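You operate a simulated robot arm through the tools that you are given. There is no shell and no other tool.

The job below is to be done with a simulated robot arm. You get a single attempt, and the scene is never put back.

## Task
Shut the main air valve, let the gauge fall to nought, uncouple the hose and lock off.
Fine: the air coupling lies on the roller cover; the padlock hangs in the lock eye.
Where things are to end (x, y in the base frame): air coupling within 60 mm of [350, 930].
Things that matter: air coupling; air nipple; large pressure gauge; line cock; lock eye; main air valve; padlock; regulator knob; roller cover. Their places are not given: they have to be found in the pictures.

The check looks at the end state, three seconds after you hand in, the way a careful person would. Anything else that was tipped, shoved, dropped, spilled or broken makes it a failure. A push-on lid holds only when it is set on centred and level and pressed home; a screw cap is set on level and turned clockwise until tight.

## Robot
A 7-joint arm with a two-finger parallel gripper, fixed in place. Base frame: the origin is at the foot of the arm, x ahead of it, y to its left, z up. Readings come in mm, rad, newtons and seconds.
Its first joint turns from -2.601 to 2.601 rad. Payload 3.43 kg.
Tool frame: the origin (TCP) lies between the finger pads and is the grasp point; the fingertips stand 30 mm ahead of it; z points along the fingers, y is the line along which they close. Largest opening 94 mm; finger width 28, thickness 10; the body of the gripper, 50 by 96 mm, starts 55 mm behind the TCP.
Orientation is that of the tool frame in the base frame, as a unit quaternion [w, x, y, z]. With the fingers straight down and closing along the base's y, the tool's x points along the base's -x, its y along +y and its z along -z.

## Interface
- The arm moves only by the tool apply_moves. Its argument "plan" is a list of rows, each a list of 2 entries, a list of its own where there are three numbers: the shift along the tool's x, y, z in mm, then the turn, a rotation vector about the tool's x, y, z in rad. In form: [[[x, y, z], [wx, wy, wz]], ...]. A call has 1 to 20 rows; each row is the pose to reach, as a shift and turn from the pose commanded when the call began, along the tool's axes at that moment. "grip" is the finger opening in mm, from 0 to 94, set as the call begins (left out, the last holds). Each row takes 0.2 s and may step no farther than 50 mm and 0.15 rad from the row before; otherwise, or with a gripper value out of range, the whole call is refused. A pose out of reach is approached as far as the arm can. The call stops where the force on the tool passes 90 N (or 10 N more than at its start, if that is more) or the arm is blocked; 0.2 s more then pass. Each finger travels about 45 mm/s and halts on what it meets, pressing with about 38 N; the grip force reading is that of the motor and also rises with nothing between the fingers. The clock runs only during rows and for 0.2 s after the last one: add rows that repeat a pose to give the fingers time. It gives the time, the measured TCP pose, the force on the tool (base axes), the opening and the grip force at its end, in the units of the frame above (readings bear some noise), with the torque about the TCP (base axes, N m) and any sound that the robot's microphone picked up.
- Cameras (640 x 400 px; columns grow to the right, rows downward): "scene" is fixed at [220.5, -500.4, 1103.1]; the picture's right is [0.94, -0.33, 0.00], its down [-0.12, -0.35, -0.93] and it looks along [0.30, 0.88, -0.38] (base axes); focal length 338 px, centre (320, 200). "wrist" rides on the gripper at [76, 14, -103] in the tool frame; the picture's right is [-0.18, 0.98, 0.00], its down [-0.75, -0.14, -0.64] and it looks along [-0.63, -0.12, 0.77] (tool axes); focal length 243 px, centre (320, 200).
- grab_frame(camera): a new picture of that camera. The clock stands still meanwhile.
- point_at(camera, pixels): for up to 12 pixels [column, row] of the newest picture of that camera ("zoom" is the newest enlarged one), the place [x, y, z] in the base frame of the surface seen there, good to about 2 mm. The clock stands still meanwhile.
- zoom(camera, box): a new picture of the part [left, top, right, bottom] of that camera's present view, enlarged. The clock stands still meanwhile.
- job_done(): hands the job in; it is judged then, once.

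Leave the gripper open and the arm clear of the work at the hand-in unless told otherwise.

The tools are called as a command line: name --argument value ..., lists and objects as JSON in quotes. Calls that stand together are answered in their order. apply_moves: Moves the arm, as the interface text tells. Its arguments: {"type":"object","properties":{"plan":{"type":"array","items":{"type":"array"}},"grip":{"type":"number"}},"required":["plan"]} The other tools are called the same way: grab_frame (camera) takes a picture; point_at (camera, pixels) gives the place of the surface under pixels of a picture; zoom (camera, box) takes an enlarged picture of a part of a camera's view; job_done () hands the job in.

At the start:

```text
time_s: 0.0
tcp_pos: [537.5, 619.3, 879.6]
ee_rot: [0.0, 0.0, 1.0, -0.001]
force: [0.2, -0.4, 0.0]
ft_torque: [0.02, -0.03, 0.0]
grip_width: 94.2
gripper_force: 0.0
```

scene: 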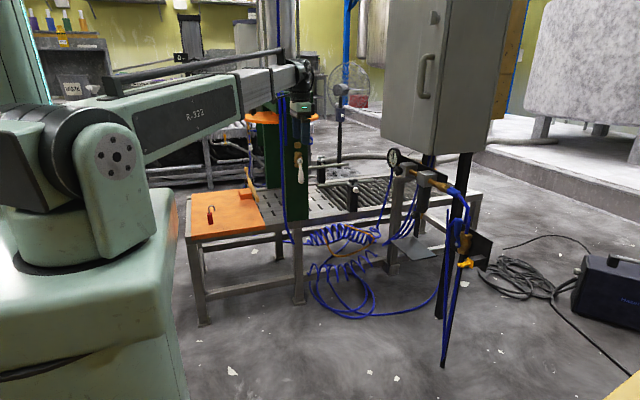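
wrist: 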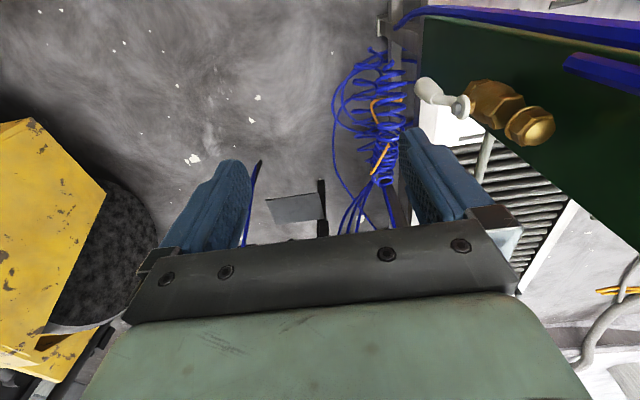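

I see a bench with an orange board and a padlock at about (210,213), a gauge at (393,157), blue hoses, and a brass cock at (298,160). I'll enlarge these parts next.

zoom --camera "scene" --box '[360, 130, 500, 280]'

zoom --camera "scene" --box '[180, 80, 340, 240]'

zoom --camera "wrist" --box '[360, 0, 640, 200]'

```text
2.67 times, centred on (430, 205) of scene
```

zoom: 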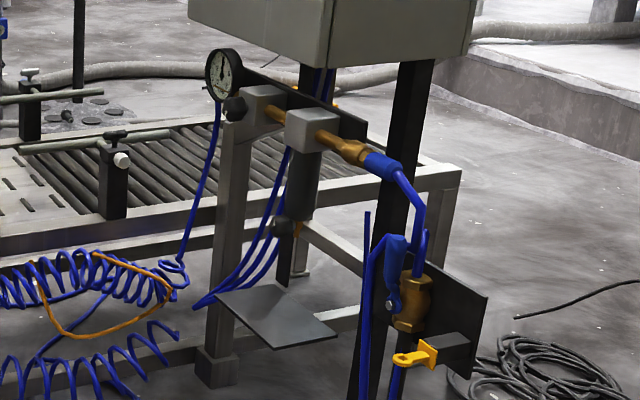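

```text
2.50 times, centred on (260, 160) of scene
```

zoom: 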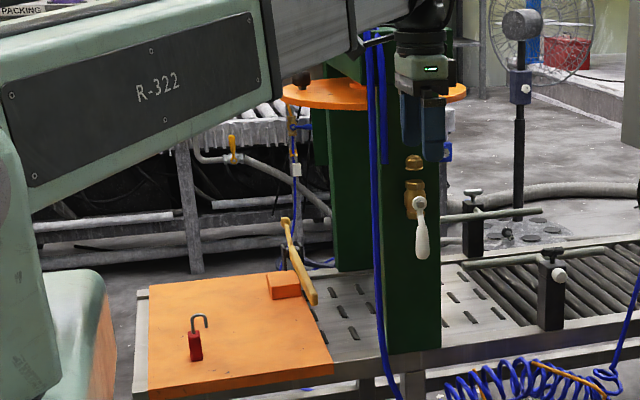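

```text
2.00 times, centred on (500, 100) of wrist
```

zoom: 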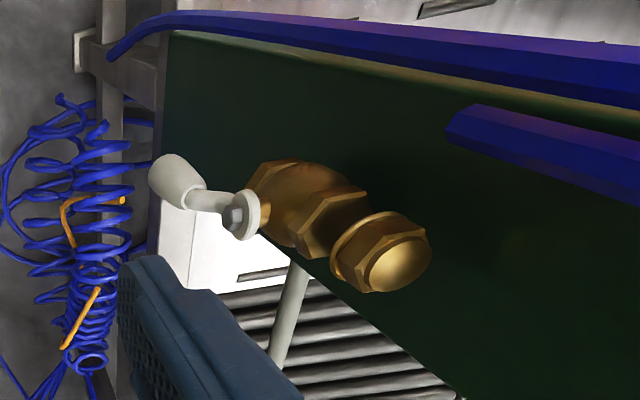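

Blue-handled valve at zoom (395,275) with a yellow tab below it, probably the lock eye. The regulator, gauge and blue coupling on the hose are above. I'll take positions from a fresh close-up of each region.

grab_frame --camera "scene"

point_at --camera "scene" --pixels '[[210, 216], [210, 208], [225, 205], [193, 236], [262, 225], [246, 194], [393, 158], [297, 158], [300, 175], [350, 195], [466, 263], [458, 240]]'

zoom --camera "scene" --box '[380, 140, 480, 205]'

```text
taken
```

scene: 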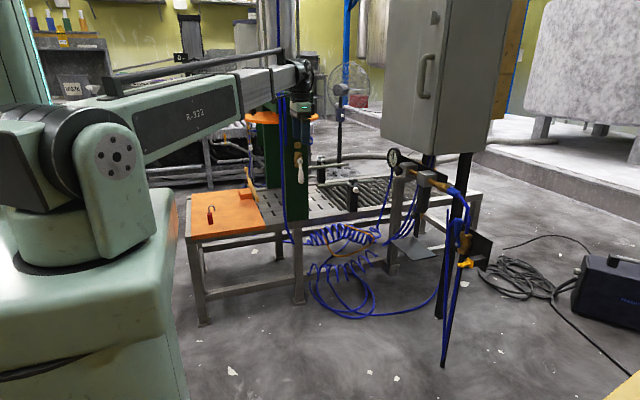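

```text
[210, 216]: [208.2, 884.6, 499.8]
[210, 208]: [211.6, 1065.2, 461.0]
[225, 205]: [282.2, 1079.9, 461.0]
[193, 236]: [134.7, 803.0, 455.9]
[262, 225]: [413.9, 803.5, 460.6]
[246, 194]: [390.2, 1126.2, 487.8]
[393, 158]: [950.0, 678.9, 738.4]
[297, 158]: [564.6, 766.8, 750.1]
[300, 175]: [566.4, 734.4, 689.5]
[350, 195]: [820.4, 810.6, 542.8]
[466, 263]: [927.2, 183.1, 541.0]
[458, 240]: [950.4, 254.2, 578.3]
```

```text
6.15 times, centred on (430, 172) of scene
```

zoom: 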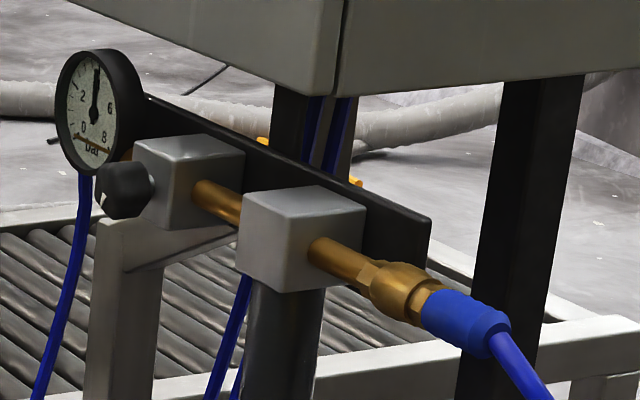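

The gauge reads above zero, about 4 bar. I'll get positions from this close-up of the gauge, knob, boxes, brass part and blue sleeve.

point_at --camera "zoom" --pixels '[[95, 110], [120, 190], [180, 180], [220, 200], [275, 235], [335, 258], [370, 280], [400, 285], [430, 305], [465, 315], [500, 335], [520, 365]]'

zoom --camera "scene" --box '[430, 200, 500, 280]'

```text
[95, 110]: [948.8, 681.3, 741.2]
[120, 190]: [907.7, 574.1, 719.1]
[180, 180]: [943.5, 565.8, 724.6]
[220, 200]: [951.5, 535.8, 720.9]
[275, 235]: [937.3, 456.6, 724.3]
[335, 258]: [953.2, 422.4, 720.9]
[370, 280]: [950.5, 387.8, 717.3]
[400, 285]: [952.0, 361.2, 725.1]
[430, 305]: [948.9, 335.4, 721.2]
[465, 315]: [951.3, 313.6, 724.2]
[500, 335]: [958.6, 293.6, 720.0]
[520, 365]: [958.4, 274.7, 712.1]
```

```text
5.00 times, centred on (465, 240) of scene
```

zoom: 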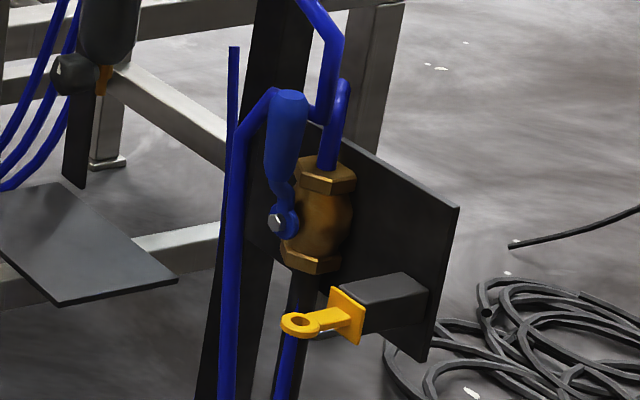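

The blue lever's pivot is at zoom (280,223), with the handle pointing up in line with the pipe, so the valve is open. The yellow eye has its hole at about (300,323). I'll get their positions.

point_at --camera "zoom" --pixels '[[287, 97], [285, 130], [285, 170], [278, 190], [277, 223], [320, 215], [325, 180], [285, 322], [299, 322], [315, 318], [348, 315], [330, 150]]'

zoom --camera "scene" --box '[440, 250, 480, 275]'

zoom --camera "scene" --box '[190, 175, 270, 240]'

```text
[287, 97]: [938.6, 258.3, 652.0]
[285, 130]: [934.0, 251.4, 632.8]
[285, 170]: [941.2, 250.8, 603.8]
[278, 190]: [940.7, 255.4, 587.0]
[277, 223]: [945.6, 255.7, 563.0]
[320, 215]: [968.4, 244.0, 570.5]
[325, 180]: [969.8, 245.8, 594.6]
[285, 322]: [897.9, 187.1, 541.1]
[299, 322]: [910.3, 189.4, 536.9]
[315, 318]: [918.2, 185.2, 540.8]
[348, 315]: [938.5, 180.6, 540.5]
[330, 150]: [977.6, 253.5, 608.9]
```

```text
16.00 times, centred on (460, 262) of scene
```

zoom: 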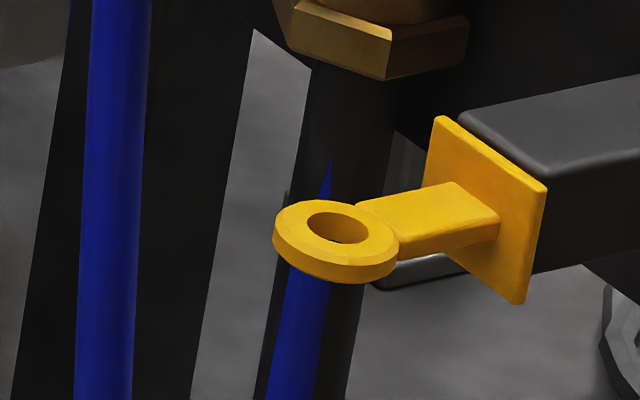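

```text
6.15 times, centred on (230, 208) of scene
```

zoom: 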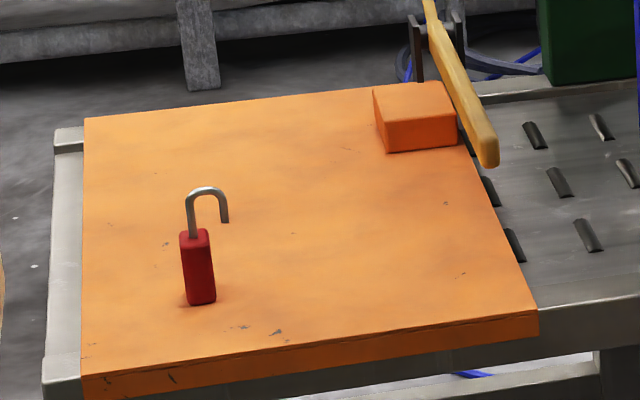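

I'll check obstacles next: the cabinet's corners, the posts and the blue hoses in the scene picture, and the padlock's size in the newest close-up.

point_at --camera "zoom" --pixels '[[200, 300], [197, 240], [192, 210], [205, 189], [225, 218], [187, 300], [214, 298], [208, 232], [183, 235], [415, 100], [490, 155], [530, 310]]'

point_at --camera "scene" --pixels '[[384, 138], [436, 154], [490, 145], [385, 60], [440, 20], [430, 75], [446, 280], [452, 220], [415, 252], [395, 230], [283, 150], [304, 212]]'

zoom --camera "scene" --box '[200, 200, 224, 228]'

```text
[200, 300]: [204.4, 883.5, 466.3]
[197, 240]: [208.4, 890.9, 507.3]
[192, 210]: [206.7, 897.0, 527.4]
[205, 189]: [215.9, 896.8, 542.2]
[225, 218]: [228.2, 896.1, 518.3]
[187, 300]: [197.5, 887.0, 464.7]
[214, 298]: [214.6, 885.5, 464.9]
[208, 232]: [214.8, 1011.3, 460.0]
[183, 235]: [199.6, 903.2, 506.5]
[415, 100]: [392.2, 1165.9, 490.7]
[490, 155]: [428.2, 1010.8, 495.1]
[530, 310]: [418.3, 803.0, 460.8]
```

```text
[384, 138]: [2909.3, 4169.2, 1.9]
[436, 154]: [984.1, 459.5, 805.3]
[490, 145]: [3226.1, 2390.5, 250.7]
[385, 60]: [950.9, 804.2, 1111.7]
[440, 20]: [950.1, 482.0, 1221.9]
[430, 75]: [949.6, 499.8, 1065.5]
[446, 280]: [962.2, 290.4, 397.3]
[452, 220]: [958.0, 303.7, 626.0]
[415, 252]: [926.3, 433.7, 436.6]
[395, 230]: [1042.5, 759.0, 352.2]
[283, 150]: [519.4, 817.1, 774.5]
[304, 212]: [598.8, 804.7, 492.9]
```

```text
14.29 times, centred on (212, 214) of scene
```

zoom: 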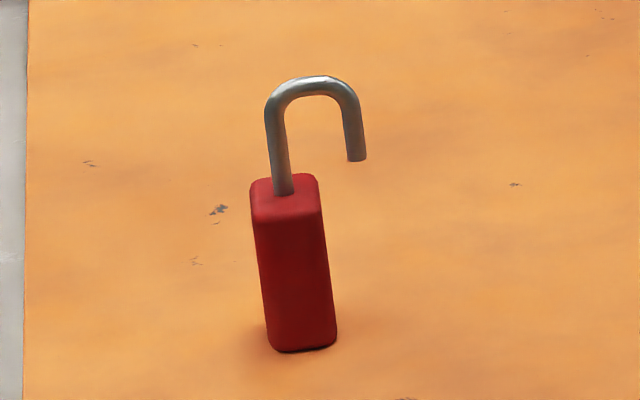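

The padlock stands at about (207,893), with its open shackle's free leg toward +x at (228,896). The main valve lever pivots at about (945,256,563) and points up. I'll move to (700,250,650) and turn the tool to point along +x, toward the valve.

apply_moves --plan '[[[0, -45, 0], [0, 0, 0]], [[0, -90, 0], [0, 0, 0]], [[-12, -120, 17], [0, -0.12, 0]], [[-24, -145, 34], [0, -0.24, 0]], [[-36, -170, 51], [0, -0.36, 0]], [[-48, -190, 68], [0, -0.48, 0]], [[-60, -210, 85], [0, -0.6, 0]], [[-72, -230, 102], [0, -0.72, 0]], [[-84, -250, 119], [0, -0.84, 0]], [[-96, -270, 136], [0, -0.96, 0]], [[-108, -290, 153], [0, -1.08, 0]], [[-120, -310, 170], [0, -1.2, 0]], [[-132, -330, 187], [0, -1.32, 0]], [[-144, -350, 204], [0, -1.44, 0]], [[-160, -369, 229], [0, -1.571, 0]], [[-160, -369, 229], [0, -1.571, 0]]]'

```text
time_s: 3.4
tcp_pos: [698.6, 251.0, 652.9]
ee_rot: [0.708, 0.0, 0.707, 0.0]
force: [-1.3, 0.3, 0.3]
ft_torque: [0.03, 0.0, -0.02]
grip_width: 94.0
gripper_force: 0.1
```

The pose was reached with the tool along +x. I'll take a picture from each camera.

grab_frame --camera "wrist"

grab_frame --camera "scene"

```text
taken
```

wrist: 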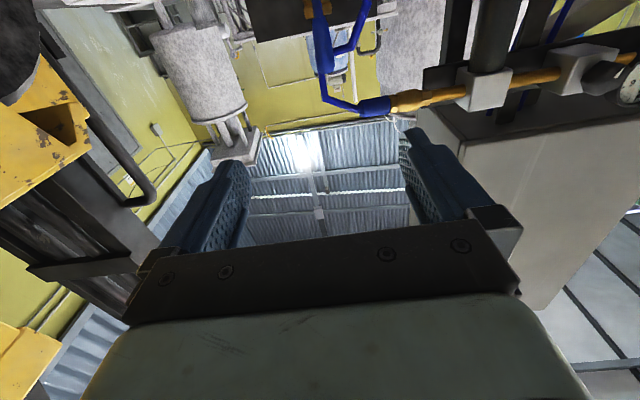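

```text
taken
```

scene: 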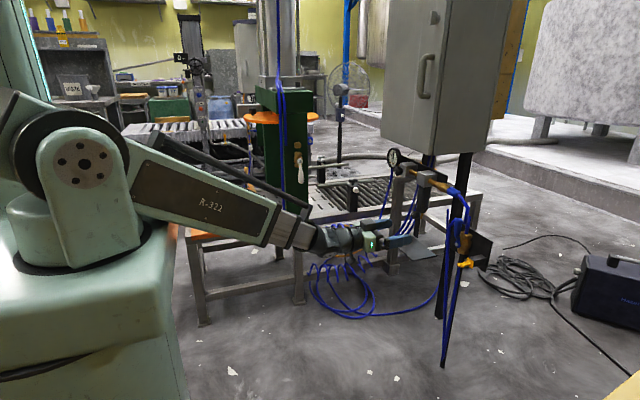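

The valve is at the very top of this inverted picture. I'll tilt the tool 40° down so the camera looks level at the valve.

apply_moves --plan '[[[8, 0, 0], [0, 0.14, 0]], [[16, 0, 0], [0, 0.28, 0]], [[24, 0, 0], [0, 0.42, 0]], [[32, 0, 0], [0, 0.56, 0]], [[40, 0, 0], [0, 0.68, 0]], [[40, 0, 0], [0, 0.68, 0]]]'

grab_frame --camera "wrist"

```text
time_s: 4.8
tcp_pos: [698.2, 249.9, 613.0]
ee_rot: [0.43, 0.0, 0.903, 0.0]
force: [-0.2, 0.2, -0.2]
ft_torque: [0.01, -0.01, 0.0]
grip_width: 93.7
gripper_force: 0.1
```

```text
taken
```

wrist: 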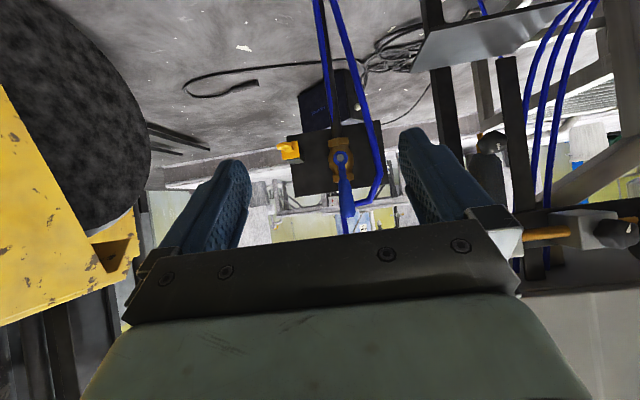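

The valve is visible, upside down, at (342,165) with the yellow eye at (288,150). I'll enlarge it.

zoom --camera "wrist" --box '[260, 100, 420, 240]'

```text
2.86 times, centred on (340, 170) of wrist
```

zoom: 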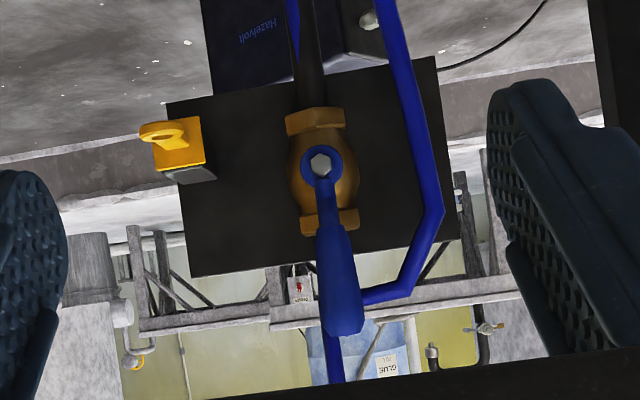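

I'll measure the handle, pivot, eye ring and yellow plate in this close-up.

point_at --camera "zoom" --pixels '[[322, 165], [335, 225], [340, 270], [345, 325], [322, 300], [358, 310], [145, 140], [165, 137], [162, 130], [195, 125], [200, 160], [170, 165]]'

zoom --camera "wrist" --box '[285, 135, 325, 165]'

```text
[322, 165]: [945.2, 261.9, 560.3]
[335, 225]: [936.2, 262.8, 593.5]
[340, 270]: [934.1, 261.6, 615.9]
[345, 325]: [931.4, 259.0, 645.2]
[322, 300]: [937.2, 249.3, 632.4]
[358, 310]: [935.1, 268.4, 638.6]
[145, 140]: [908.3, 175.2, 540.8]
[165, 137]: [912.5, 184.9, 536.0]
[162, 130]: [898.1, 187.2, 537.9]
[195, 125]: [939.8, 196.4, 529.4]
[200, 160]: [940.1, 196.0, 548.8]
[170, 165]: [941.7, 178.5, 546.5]
```

```text
13.33 times, centred on (305, 150) of wrist
```

zoom: 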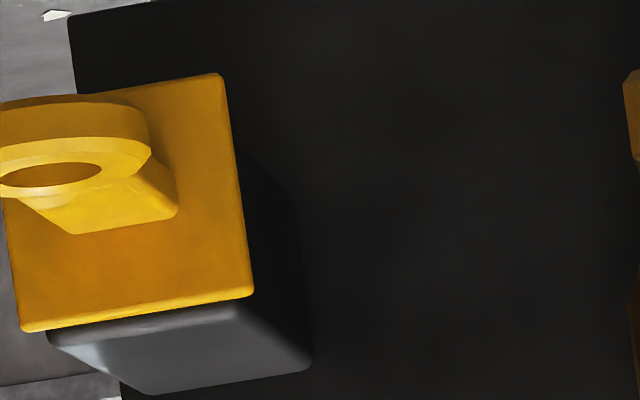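

I'll check the hose beside the handle, since a finger will go there.

zoom --camera "wrist" --box '[320, 140, 400, 240]'

point_at --camera "zoom" --pixels '[[340, 270], [365, 265], [390, 245], [420, 190], [400, 130], [375, 60], [370, 10], [325, 265], [290, 345]]'

```text
4.00 times, centred on (360, 190) of wrist
```

zoom: 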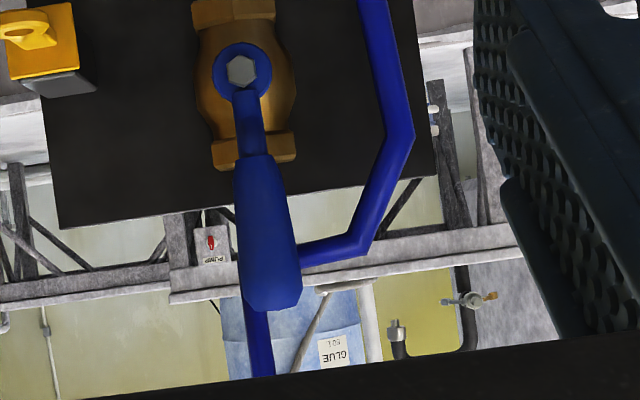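

```text
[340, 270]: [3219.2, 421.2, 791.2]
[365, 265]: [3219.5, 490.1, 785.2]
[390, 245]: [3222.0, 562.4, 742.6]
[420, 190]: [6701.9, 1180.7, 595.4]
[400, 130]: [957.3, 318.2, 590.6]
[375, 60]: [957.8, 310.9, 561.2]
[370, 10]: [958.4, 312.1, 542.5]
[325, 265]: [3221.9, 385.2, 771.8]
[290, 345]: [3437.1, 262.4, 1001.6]
```

The hose beside the handle lies behind it, at x ≥ 955 on the +y side, so the valve must close toward -y. I'll close the fingers and go to a staging pose beside the handle, with the tool level.

apply_moves --plan '[[[-21.5, 8, 21.8], [0, -0.136, 0]], [[-43, 16, 43.7], [0, -0.272, 0]], [[-64.6, 24, 65.5], [0, -0.408, 0]], [[-86.1, 32, 87.4], [0, -0.544, 0]], [[-107.6, 39.7, 109.2], [0, -0.68, 0]], [[-107.6, 39.7, 109.2], [0, -0.68, 0]]]' --grip 0

grab_frame --camera "wrist"

zoom --camera "scene" --box '[370, 140, 500, 280]'

```text
time_s: 6.2
tcp_pos: [850.1, 289.0, 625.8]
ee_rot: [0.708, 0.0, 0.706, 0.0]
force: [0.0, 0.3, -1.0]
ft_torque: [-0.03, 0.02, -0.02]
grip_width: 0.1
gripper_force: 26.5
```

```text
taken
```

wrist: 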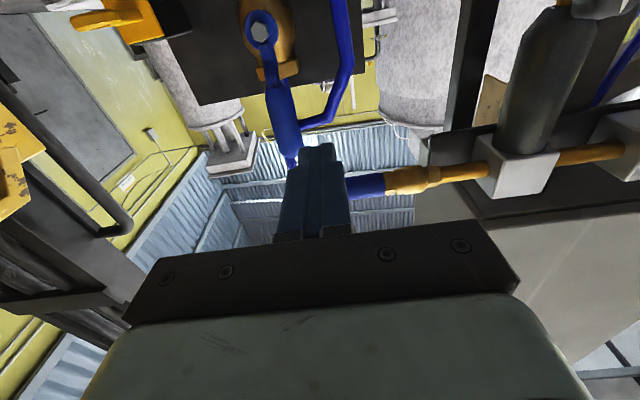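

```text
2.86 times, centred on (435, 210) of scene
```

zoom: 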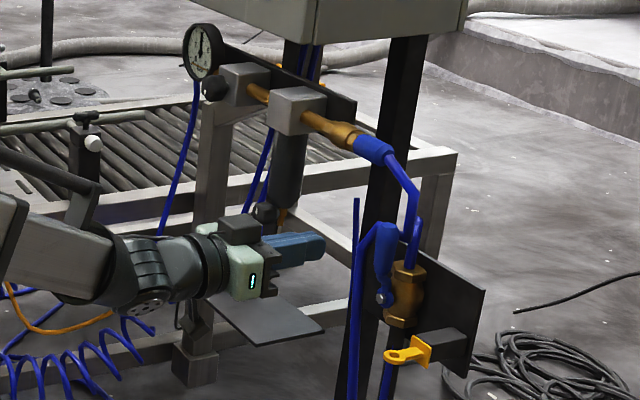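

The fingers are closed at (850,290,626), just on the +y side of the handle. I'll advance 66 mm so the tips overlap the handle's depth, watching the force.

apply_moves --plan '[[[0, 0, 20], [0, 0, 0]], [[0, 0, 40], [0, 0, 0]], [[0, 0, 55], [0, 0, 0]], [[0, 0, 66], [0, 0, 0]], [[0, 0, 66], [0, 0, 0]]]'

grab_frame --camera "wrist"

zoom --camera "scene" --box '[400, 180, 500, 280]'

```text
time_s: 7.4
tcp_pos: [915.2, 289.8, 626.5]
ee_rot: [0.707, 0.001, 0.707, 0.0]
force: [-0.3, -0.4, 0.0]
ft_torque: [-0.02, -0.01, -0.03]
grip_width: 0.0
gripper_force: 32.8
```

```text
taken
```

wrist: 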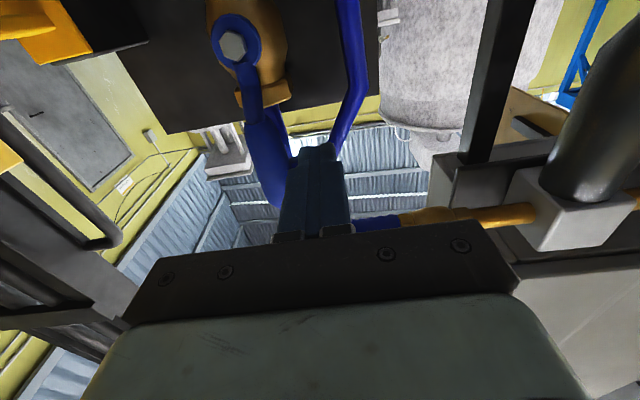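

```text
4.00 times, centred on (450, 230) of scene
```

zoom: 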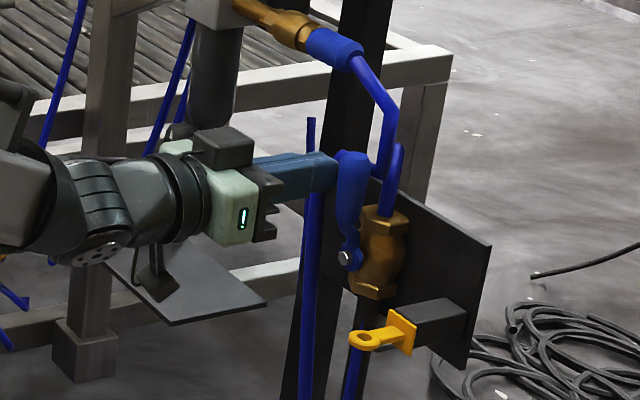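

No contact yet. I'll push the handle along the first part of its arc toward -y and watch the force.

apply_moves --plan '[[[0, -10, 0], [0, 0, 0]], [[-2.3, -17, 0], [0, 0, 0]], [[-4.2, -24.3, 0], [0, 0, 0]], [[-4.5, -32, 0], [0, 0, 0]], [[-4.5, -40.3, 0], [0, 0, 0]]]'

zoom --camera "scene" --box '[400, 180, 500, 280]'

```text
time_s: 8.3
tcp_pos: [915.3, 278.2, 626.2]
ee_rot: [0.702, -0.02, 0.712, 0.007]
force: [-1.3, 28.1, -2.1]
ft_torque: [-0.33, 0.05, 0.7]
grip_width: 0.2
gripper_force: 32.9
stopped in row 4: the force on the tool passed its limit at 97 N (the readings are from after the stop); the commanded pose is now the measured one
```

```text
4.00 times, centred on (450, 230) of scene
```

zoom: 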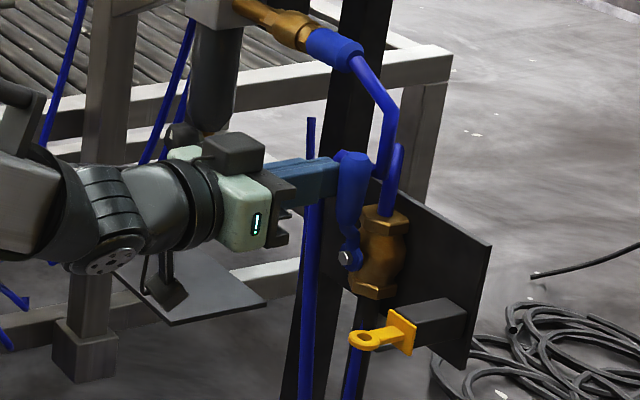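

The handle didn't yield toward -y: it stopped at y=278 with 97 N. So it must turn the other way, in front of the hose, which sits further back at x≥957. I'll back off first and check the handle and pose.

apply_moves --plan '[[[0, 6, 0], [0.019, -0.007, 0.009]], [[0, 12, 0], [0.038, -0.014, 0.018]], [[0, 12, 0], [0.038, -0.014, 0.018]]]'

zoom --camera "wrist" --box '[180, 0, 400, 240]'

```text
time_s: 9.2
tcp_pos: [915.2, 284.9, 626.7]
ee_rot: [0.708, 0.006, 0.706, -0.002]
force: [0.1, 0.2, -0.5]
ft_torque: [0.01, -0.03, -0.02]
grip_width: 0.1
gripper_force: 32.8
```

```text
1.67 times, centred on (290, 120) of wrist
```

zoom: 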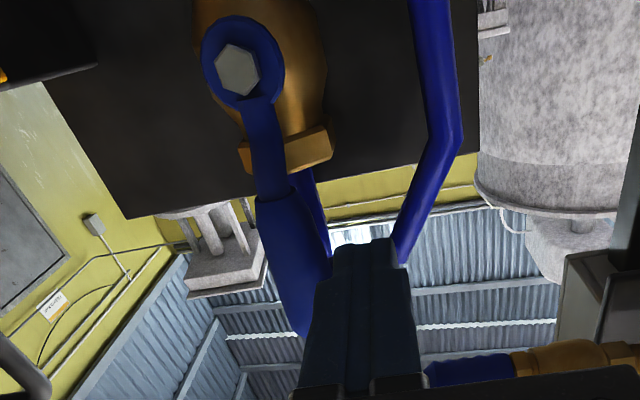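

Free of the handle now. I'll retract 50 mm, go round to the -y side at y=230, and advance again.

apply_moves --plan '[[[0, 3, -25], [-0.011, 0.003, -0.006]], [[0, 3, -50], [-0.011, 0.003, -0.006]], [[0, -27, -50], [-0.011, 0.003, -0.006]], [[0, -55, -50], [-0.011, 0.003, -0.006]], [[0, -55, -25], [-0.011, 0.003, -0.006]], [[0, -55, 0], [-0.011, 0.003, -0.006]], [[0, -55, 0], [-0.011, 0.003, -0.006]]]'

zoom --camera "scene" --box '[400, 180, 500, 280]'

```text
time_s: 10.8
tcp_pos: [913.6, 228.7, 626.3]
ee_rot: [0.707, -0.001, 0.708, 0.0]
force: [0.7, 0.7, -0.2]
ft_torque: [0.0, 0.01, 0.02]
grip_width: 0.0
gripper_force: 33.4
```

```text
4.00 times, centred on (450, 230) of scene
```

zoom: 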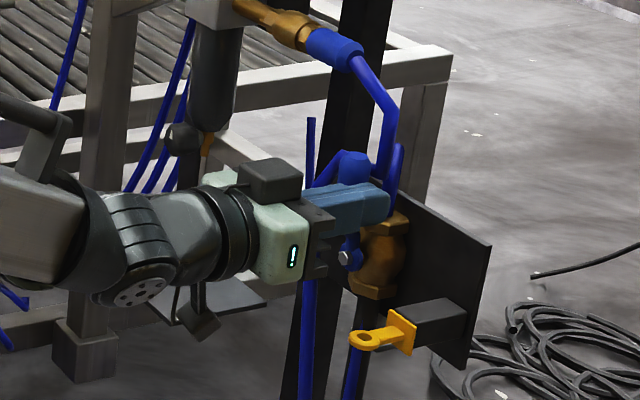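

Now on the -y side of the handle with no force. I'll push gently toward +y along the first part of the arc.

apply_moves --plan '[[[0, 7, 0], [0, 0, 0]], [[0, 12, 0], [0, 0, 0]], [[-2, 18, 0], [0, 0, 0]], [[-3.8, 25.3, 0], [0, 0, 0]], [[-4, 33, 0], [0, 0, 0]], [[-4.1, 41.3, 0], [0, 0, 0]]]'

zoom --camera "scene" --box '[400, 180, 500, 280]'

```text
time_s: 12.2
tcp_pos: [914.2, 272.3, 631.6]
ee_rot: [0.707, 0.0, 0.707, 0.001]
force: [-0.9, -1.3, -0.7]
ft_torque: [-0.03, 0.02, -0.03]
grip_width: 0.0
gripper_force: 33.2
```

```text
4.00 times, centred on (450, 230) of scene
```

zoom: 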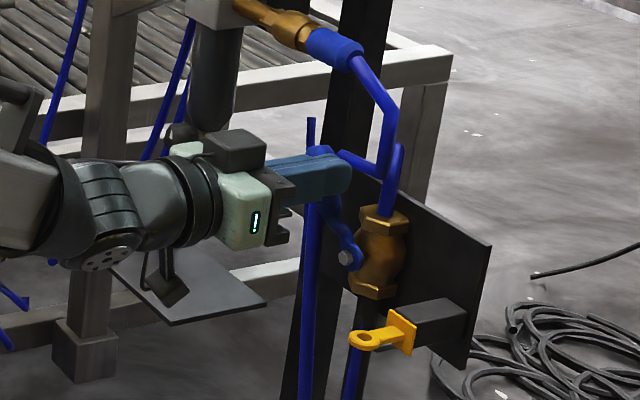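

The handle turns freely toward +y. I'll carry on along the arc to a full quarter turn.

apply_moves --plan '[[[1.5, 8, 0], [0, 0, 0]], [[4, 16.6, 0], [0, 0, 0]], [[8, 24.5, 0], [0, 0, 0]], [[13.1, 32.4, 0], [0, 0, 0]], [[19.5, 39.5, 0], [0, 0, 0]], [[27.1, 45.7, 0], [0, 0, 0]], [[36, 50.5, 0], [0, 0, 0]], [[45.1, 54.7, 0], [0, 0, 0]], [[49, 54.7, 0], [0, 0, 0]], [[52, 54.7, 0], [0, 0, 0]]]'

zoom --camera "scene" --box '[380, 140, 500, 280]'

```text
time_s: 14.3
tcp_pos: [914.9, 326.5, 581.7]
ee_rot: [0.709, -0.001, 0.705, 0.0]
force: [4.4, 2.1, 25.9]
ft_torque: [0.24, -0.74, 0.03]
grip_width: 0.0
gripper_force: 32.8
```

```text
2.86 times, centred on (440, 210) of scene
```

zoom: 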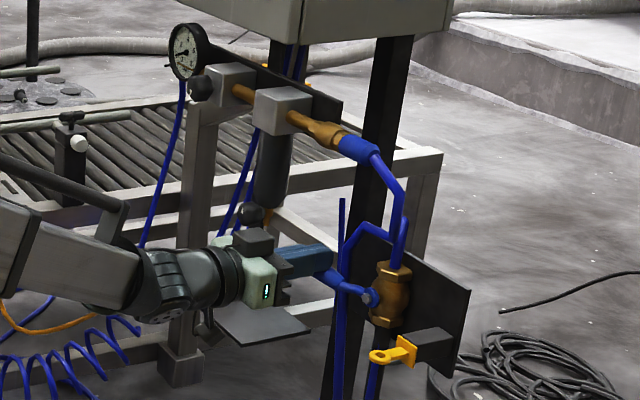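

The handle is at about 90°, 26 N resists, and the gauge needle has begun to fall. I'll press a few millimetres more to make sure it's on its stop, then look.

apply_moves --plan '[[[2, 0, 0], [0, 0, 0]], [[4, 0, 0], [0, 0, 0]], [[6, 0, 0], [0, 0, 0]], [[6, 0, 0], [0, 0, 0]]]'

zoom --camera "scene" --box '[384, 140, 410, 180]'

zoom --camera "scene" --box '[430, 210, 490, 280]'

```text
time_s: 15.3
tcp_pos: [914.8, 326.2, 580.9]
ee_rot: [0.714, 0.0, 0.7, -0.003]
force: [12.9, 14.6, 64.8]
ft_torque: [0.37, -1.92, 0.37]
grip_width: 0.0
gripper_force: 32.5
```

```text
10.00 times, centred on (397, 160) of scene
```

zoom: 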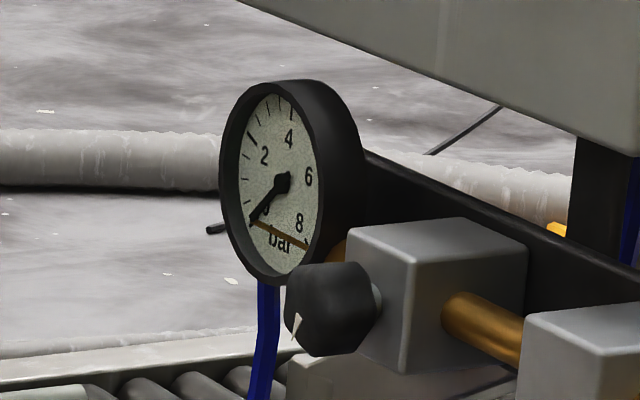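

```text
5.71 times, centred on (460, 245) of scene
```

zoom: 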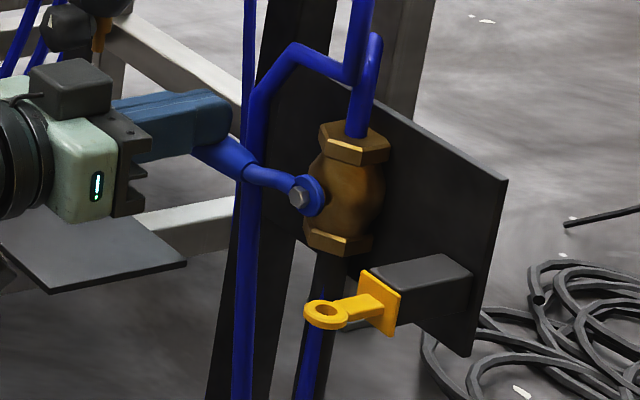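

The gauge is at about nought and the handle is horizontal on its stop (65 N reaction). I'll lift off, back away, and go to a viewing position in front of the coupling with the fingers opening.

apply_moves --plan '[[[-15, 0, 0], [0, 0, 0]], [[-35, 0, 0], [0, 0, 0]], [[-35, 0, -40], [0, 0, 0]], [[-60, 0, -75], [0, 0, 0]], [[-95, -5, -105], [0, 0, 0]], [[-125, -10, -115], [0, 0, 0]], [[-125, -10, -115], [0, 0, 0]]]'

grab_frame --camera "wrist"

zoom --camera "scene" --box '[384, 140, 480, 280]'

```text
time_s: 16.9
tcp_pos: [802.6, 317.1, 697.9]
ee_rot: [0.707, 0.001, 0.707, -0.001]
force: [0.7, -0.2, 0.0]
ft_torque: [0.03, 0.0, 0.01]
grip_width: 0.0
gripper_force: 33.0
```

```text
taken
```

wrist: 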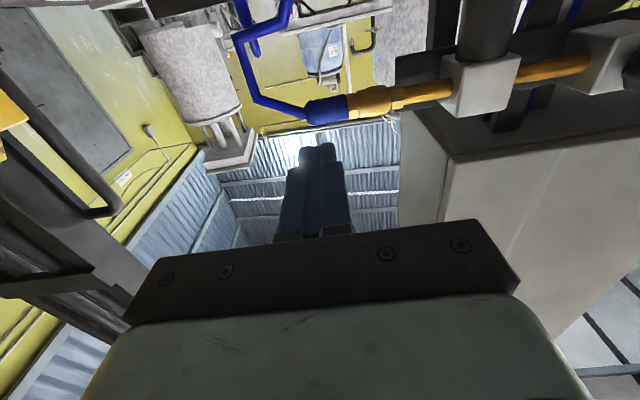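

```text
2.86 times, centred on (432, 210) of scene
```

zoom: 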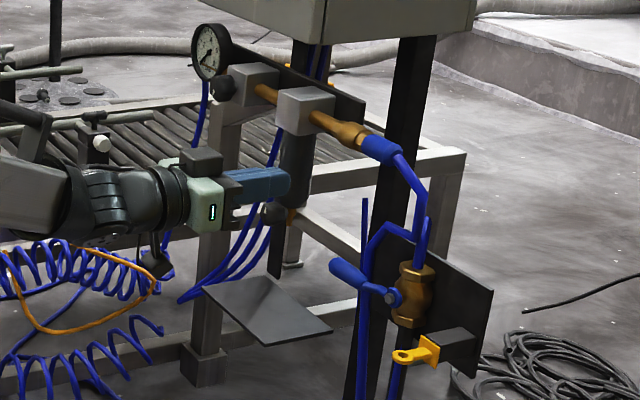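

Valve closed. Now I'll enlarge the coupling in both views and measure it.

zoom --camera "wrist" --box '[220, 40, 480, 150]'

point_at --camera "wrist" --pixels '[[325, 98], [325, 110], [325, 122], [310, 111], [343, 107], [352, 105], [370, 102], [390, 98], [402, 96], [420, 92], [292, 112], [260, 95]]'

zoom --camera "scene" --box '[416, 165, 476, 225]'

point_at --camera "zoom" --pixels '[[190, 95], [240, 120], [285, 115], [290, 135], [300, 155], [345, 150], [370, 160]]'

```text
2.46 times, centred on (350, 95) of wrist
```

zoom: 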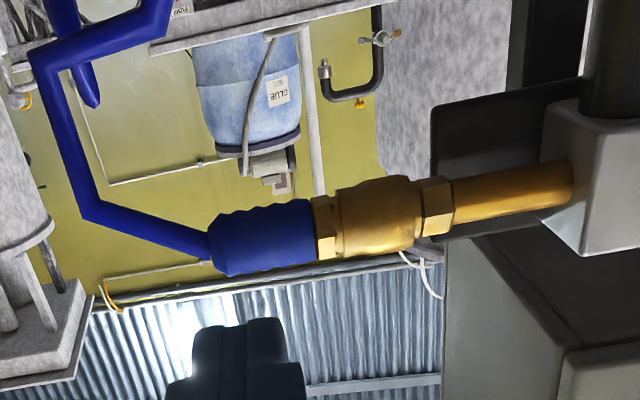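

```text
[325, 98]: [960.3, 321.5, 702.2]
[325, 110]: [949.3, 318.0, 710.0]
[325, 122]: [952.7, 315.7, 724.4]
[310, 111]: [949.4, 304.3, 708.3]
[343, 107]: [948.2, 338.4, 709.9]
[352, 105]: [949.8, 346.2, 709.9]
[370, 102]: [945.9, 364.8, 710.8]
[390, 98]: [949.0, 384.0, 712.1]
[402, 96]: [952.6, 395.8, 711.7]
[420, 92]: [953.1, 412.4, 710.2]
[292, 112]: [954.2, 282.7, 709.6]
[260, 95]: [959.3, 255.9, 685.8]
```

```text
6.67 times, centred on (446, 195) of scene
```

zoom: 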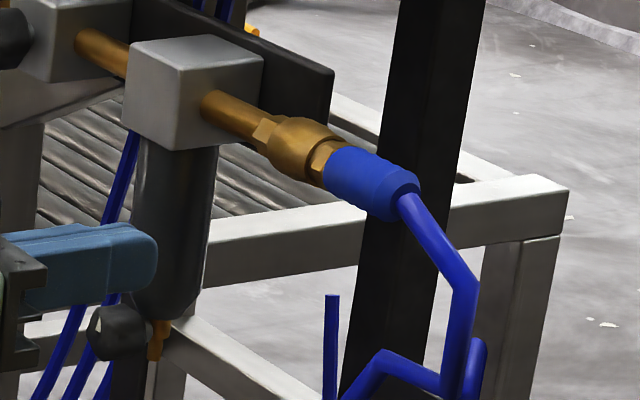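

```text
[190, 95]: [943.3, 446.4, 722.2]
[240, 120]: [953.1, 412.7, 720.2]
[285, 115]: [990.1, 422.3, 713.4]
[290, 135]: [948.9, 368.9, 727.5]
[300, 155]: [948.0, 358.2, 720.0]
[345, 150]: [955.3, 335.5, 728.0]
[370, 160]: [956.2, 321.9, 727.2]
```

The blue sleeve runs from y≈297 to 340 on an axis near x≈960, z≈715, with the brass body from y≈340 to 395. I'll roll the tool -90° so the fingers close vertically across the sleeve, open to 60 mm, and line up in front of it.

apply_moves --plan '[[[-2, 0, 0], [0, 0, -0.143]], [[-4, 0, 0], [0, 0, -0.286]], [[-6, 0, 0], [0, 0, -0.429]], [[-8, 0, 0], [0, 0, -0.572]], [[-10, 0, 0], [0, 0, -0.715]], [[-12, 0, 0], [0, 0, -0.858]], [[-14, 0, 0], [0, 0, -1.0]], [[-15, 1, 0], [0, 0, -1.143]], [[-16, 1, 0], [0, 0, -1.286]], [[-17, 1, 0], [0, 0, -1.429]], [[-17, 1, 0], [0, 0, -1.571]], [[-17, 1, 0], [0, 0, -1.571]]]' --grip 60

grab_frame --camera "wrist"

grab_frame --camera "scene"

```text
time_s: 19.6
tcp_pos: [799.5, 318.0, 715.8]
ee_rot: [-0.499, 0.502, -0.499, 0.5]
force: [-0.3, 0.9, 0.8]
ft_torque: [-0.01, 0.0, -0.02]
grip_width: 60.0
gripper_force: 0.0
```

```text
taken
```

wrist: 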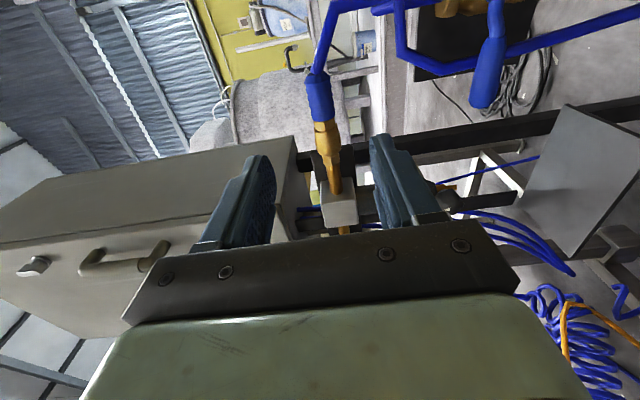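

```text
taken
```

scene: 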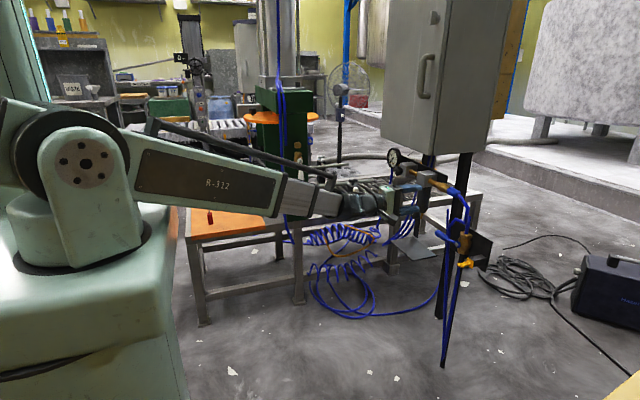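

The roll worked. Seen from here, the coupling sleeve is at (320,97) and the brass at (325,150). I'll check its position once more.

zoom --camera "wrist" --box '[260, 40, 400, 220]'

point_at --camera "wrist" --pixels '[[309, 100], [320, 97], [329, 95], [320, 82], [322, 118], [326, 140], [332, 175], [340, 100], [360, 120], [300, 150]]'

```text
2.22 times, centred on (330, 130) of wrist
```

zoom: 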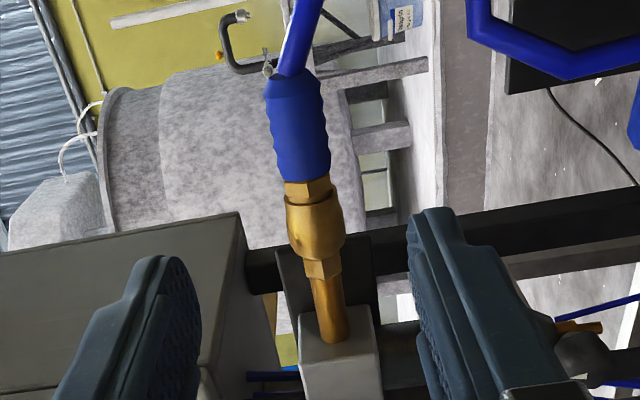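

```text
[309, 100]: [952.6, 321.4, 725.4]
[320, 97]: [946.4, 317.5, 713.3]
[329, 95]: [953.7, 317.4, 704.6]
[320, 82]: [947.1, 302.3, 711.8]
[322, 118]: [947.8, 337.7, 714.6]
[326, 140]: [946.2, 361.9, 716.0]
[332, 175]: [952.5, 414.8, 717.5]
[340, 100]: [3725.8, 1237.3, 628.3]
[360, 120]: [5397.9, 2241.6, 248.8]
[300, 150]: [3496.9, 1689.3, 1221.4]
```

The axis is at x≈960, z≈715 and the fingers straddle it. I'll advance 155 mm to bring the sleeve between the pads.

apply_moves --plan '[[[0, 0, 40], [0, 0, 0]], [[0, 0, 75], [0, 0, 0]], [[0, 0, 105], [0, 0, 0]], [[0, 0, 130], [0, 0, 0]], [[0, 0, 145], [0, 0, 0]], [[0, 0, 155], [0, 0, 0]], [[0, 0, 155], [0, 0, 0]]]'

grab_frame --camera "wrist"

zoom --camera "scene" --box '[400, 150, 490, 220]'

```text
time_s: 21.1
tcp_pos: [955.3, 317.9, 714.9]
ee_rot: [-0.5, 0.5, -0.5, 0.499]
force: [1.3, -0.5, 0.1]
ft_torque: [0.05, 0.01, 0.01]
grip_width: 60.2
gripper_force: 0.1
```

```text
taken
```

wrist: 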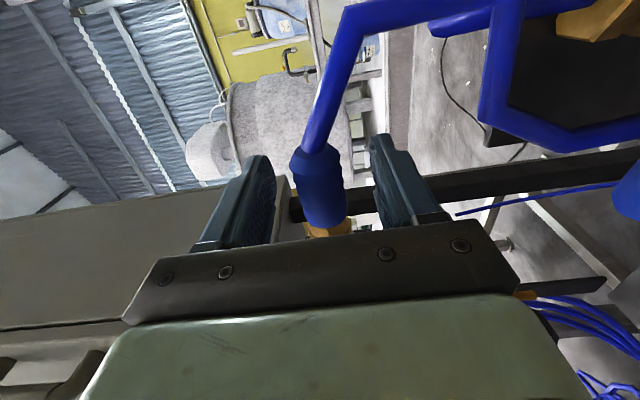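

```text
5.71 times, centred on (445, 185) of scene
```

zoom: 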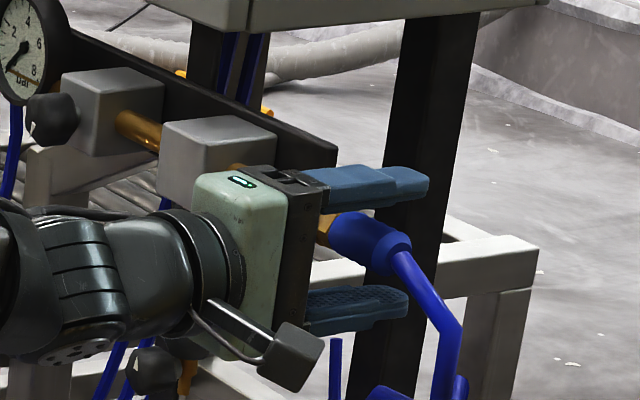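

The sleeve lies between the fingers and the gauge is at 0. I'll close on it.

apply_moves --plan '[[[0, 0, 0], [0, 0, 0]], [[0, 0, 0], [0, 0, 0]], [[0, 0, 0], [0, 0, 0]], [[0, 0, 0], [0, 0, 0]], [[0, 0, 0], [0, 0, 0]]]' --grip 0

```text
time_s: 22.4
tcp_pos: [955.3, 318.0, 714.6]
ee_rot: [0.501, -0.5, 0.5, -0.5]
force: [0.5, -0.8, 2.3]
ft_torque: [0.17, 0.0, -0.04]
grip_width: 30.6
gripper_force: 37.9
```

Holding at 30.6 mm. I'll pull straight back along -y (tool +x) in small steps.

apply_moves --plan '[[[3, 0, 0], [0, 0, 0]], [[6, 0, 0], [0, 0, 0]], [[9, 0, 0], [0, 0, 0]], [[12, 0, 0], [0, 0, 0]]]'

zoom --camera "scene" --box '[400, 150, 490, 220]'

```text
time_s: 23.4
tcp_pos: [954.1, 313.0, 713.5]
ee_rot: [-0.5, 0.507, -0.497, 0.496]
force: [10.6, 65.1, 9.1]
ft_torque: [0.33, 0.02, -0.26]
grip_width: 31.0
gripper_force: 37.7
```

```text
5.71 times, centred on (445, 185) of scene
```

zoom: 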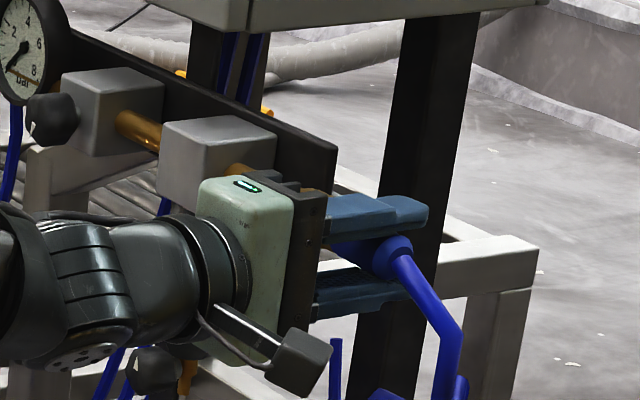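

65 N of resistance and only 5 mm of movement. I'll pull a little further to see whether it releases or slips.

apply_moves --plan '[[[2, 0, 0], [0, 0, 0]], [[4, 0, 0], [0, 0, 0]], [[4, 0, 0], [0, 0, 0]]]'

grab_frame --camera "wrist"

```text
time_s: 24.1
tcp_pos: [955.0, 297.4, 713.2]
ee_rot: [0.499, -0.498, 0.502, -0.501]
force: [0.4, 0.5, 0.5]
ft_torque: [-0.06, 0.04, 0.01]
grip_width: 30.7
gripper_force: 37.7
```

```text
taken
```

wrist: 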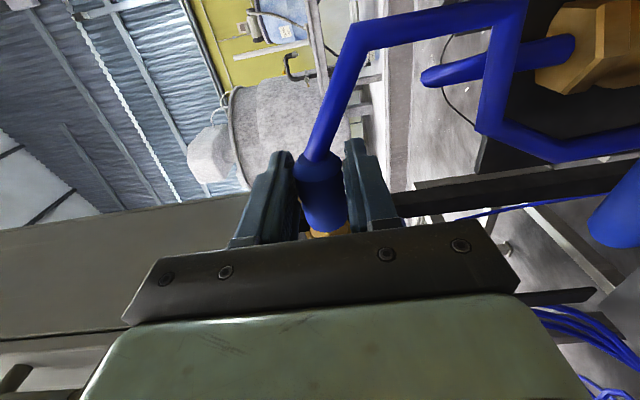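

The force dropped to zero and the tool jumped to y=297, so it released or slipped. I'll look closer.

zoom --camera "scene" --box '[410, 155, 480, 235]'

zoom --camera "wrist" --box '[280, 130, 380, 250]'

```text
5.00 times, centred on (445, 195) of scene
```

zoom: 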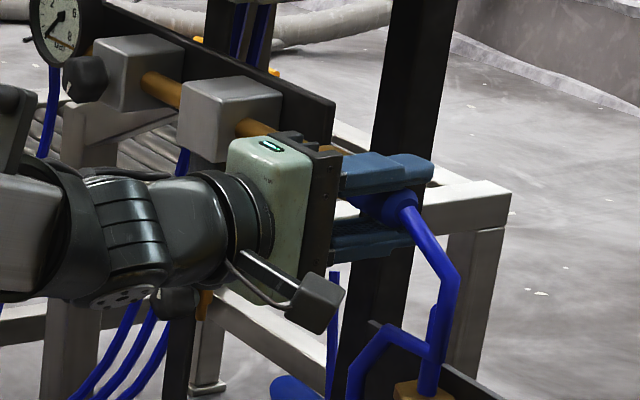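

```text
3.33 times, centred on (330, 190) of wrist
```

zoom: 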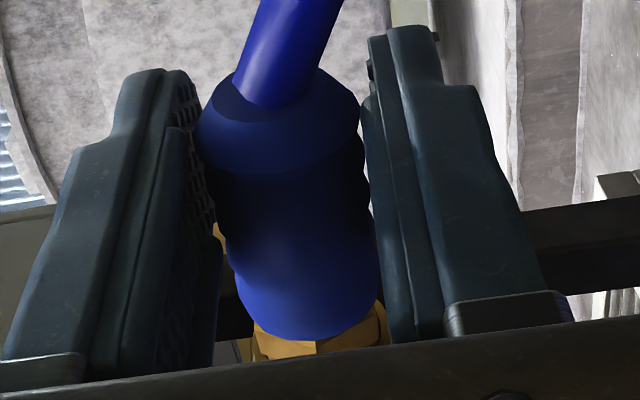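

The sleeve still sits in the same place in the grip and the hose has moved with it, so the coupling is coming off. I'll draw it further along -y, then look.

apply_moves --plan '[[[10, 0, 0], [0, 0, 0]], [[20, 0, 0], [0, 0, 0]], [[30, 0, 0], [0, 0, 0]], [[45, 0, 0], [0, 0, 0]], [[60, 0, 0], [0, 0, 0]], [[60, 0, 0], [0, 0, 0]]]'

grab_frame --camera "wrist"

zoom --camera "scene" --box '[400, 145, 490, 245]'

```text
time_s: 25.6
tcp_pos: [955.2, 242.6, 715.2]
ee_rot: [-0.5, 0.501, -0.499, 0.5]
force: [-0.3, 0.5, -0.4]
ft_torque: [-0.02, 0.02, 0.0]
grip_width: 30.8
gripper_force: 38.1
```

```text
taken
```

wrist: 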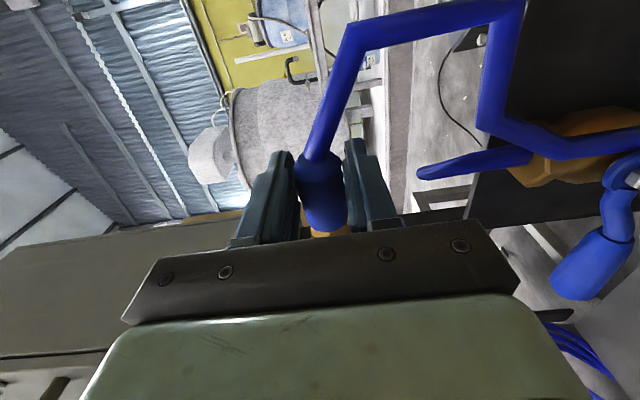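

```text
4.00 times, centred on (445, 195) of scene
```

zoom: 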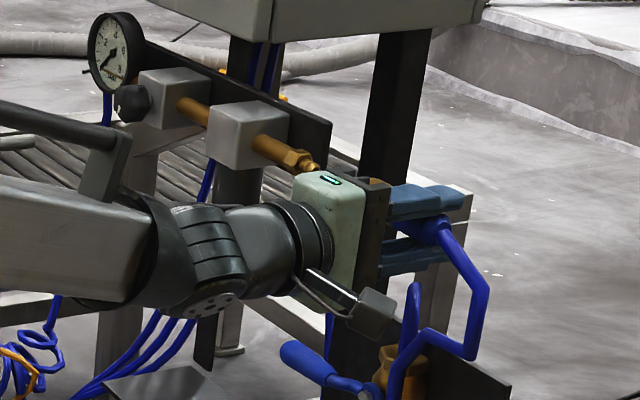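

The coupling is off: the bare nipple shows at zoom (305,160). I'll check how the hose behaves in the full scene.

grab_frame --camera "scene"

zoom --camera "scene" --box '[400, 180, 500, 380]'

```text
taken
```

scene: 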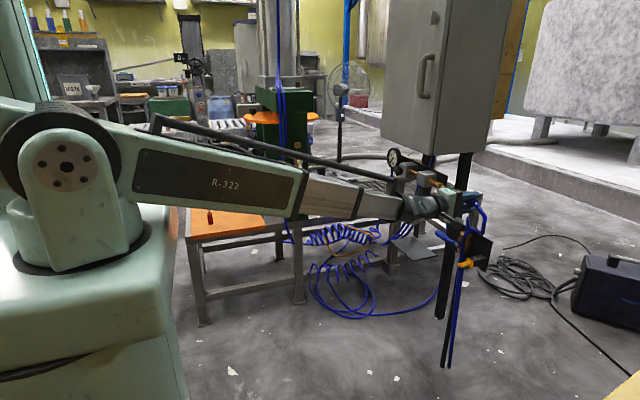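

```text
2.00 times, centred on (450, 280) of scene
```

zoom: 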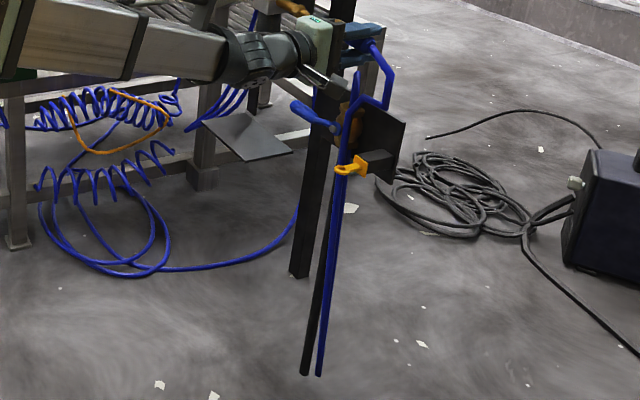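

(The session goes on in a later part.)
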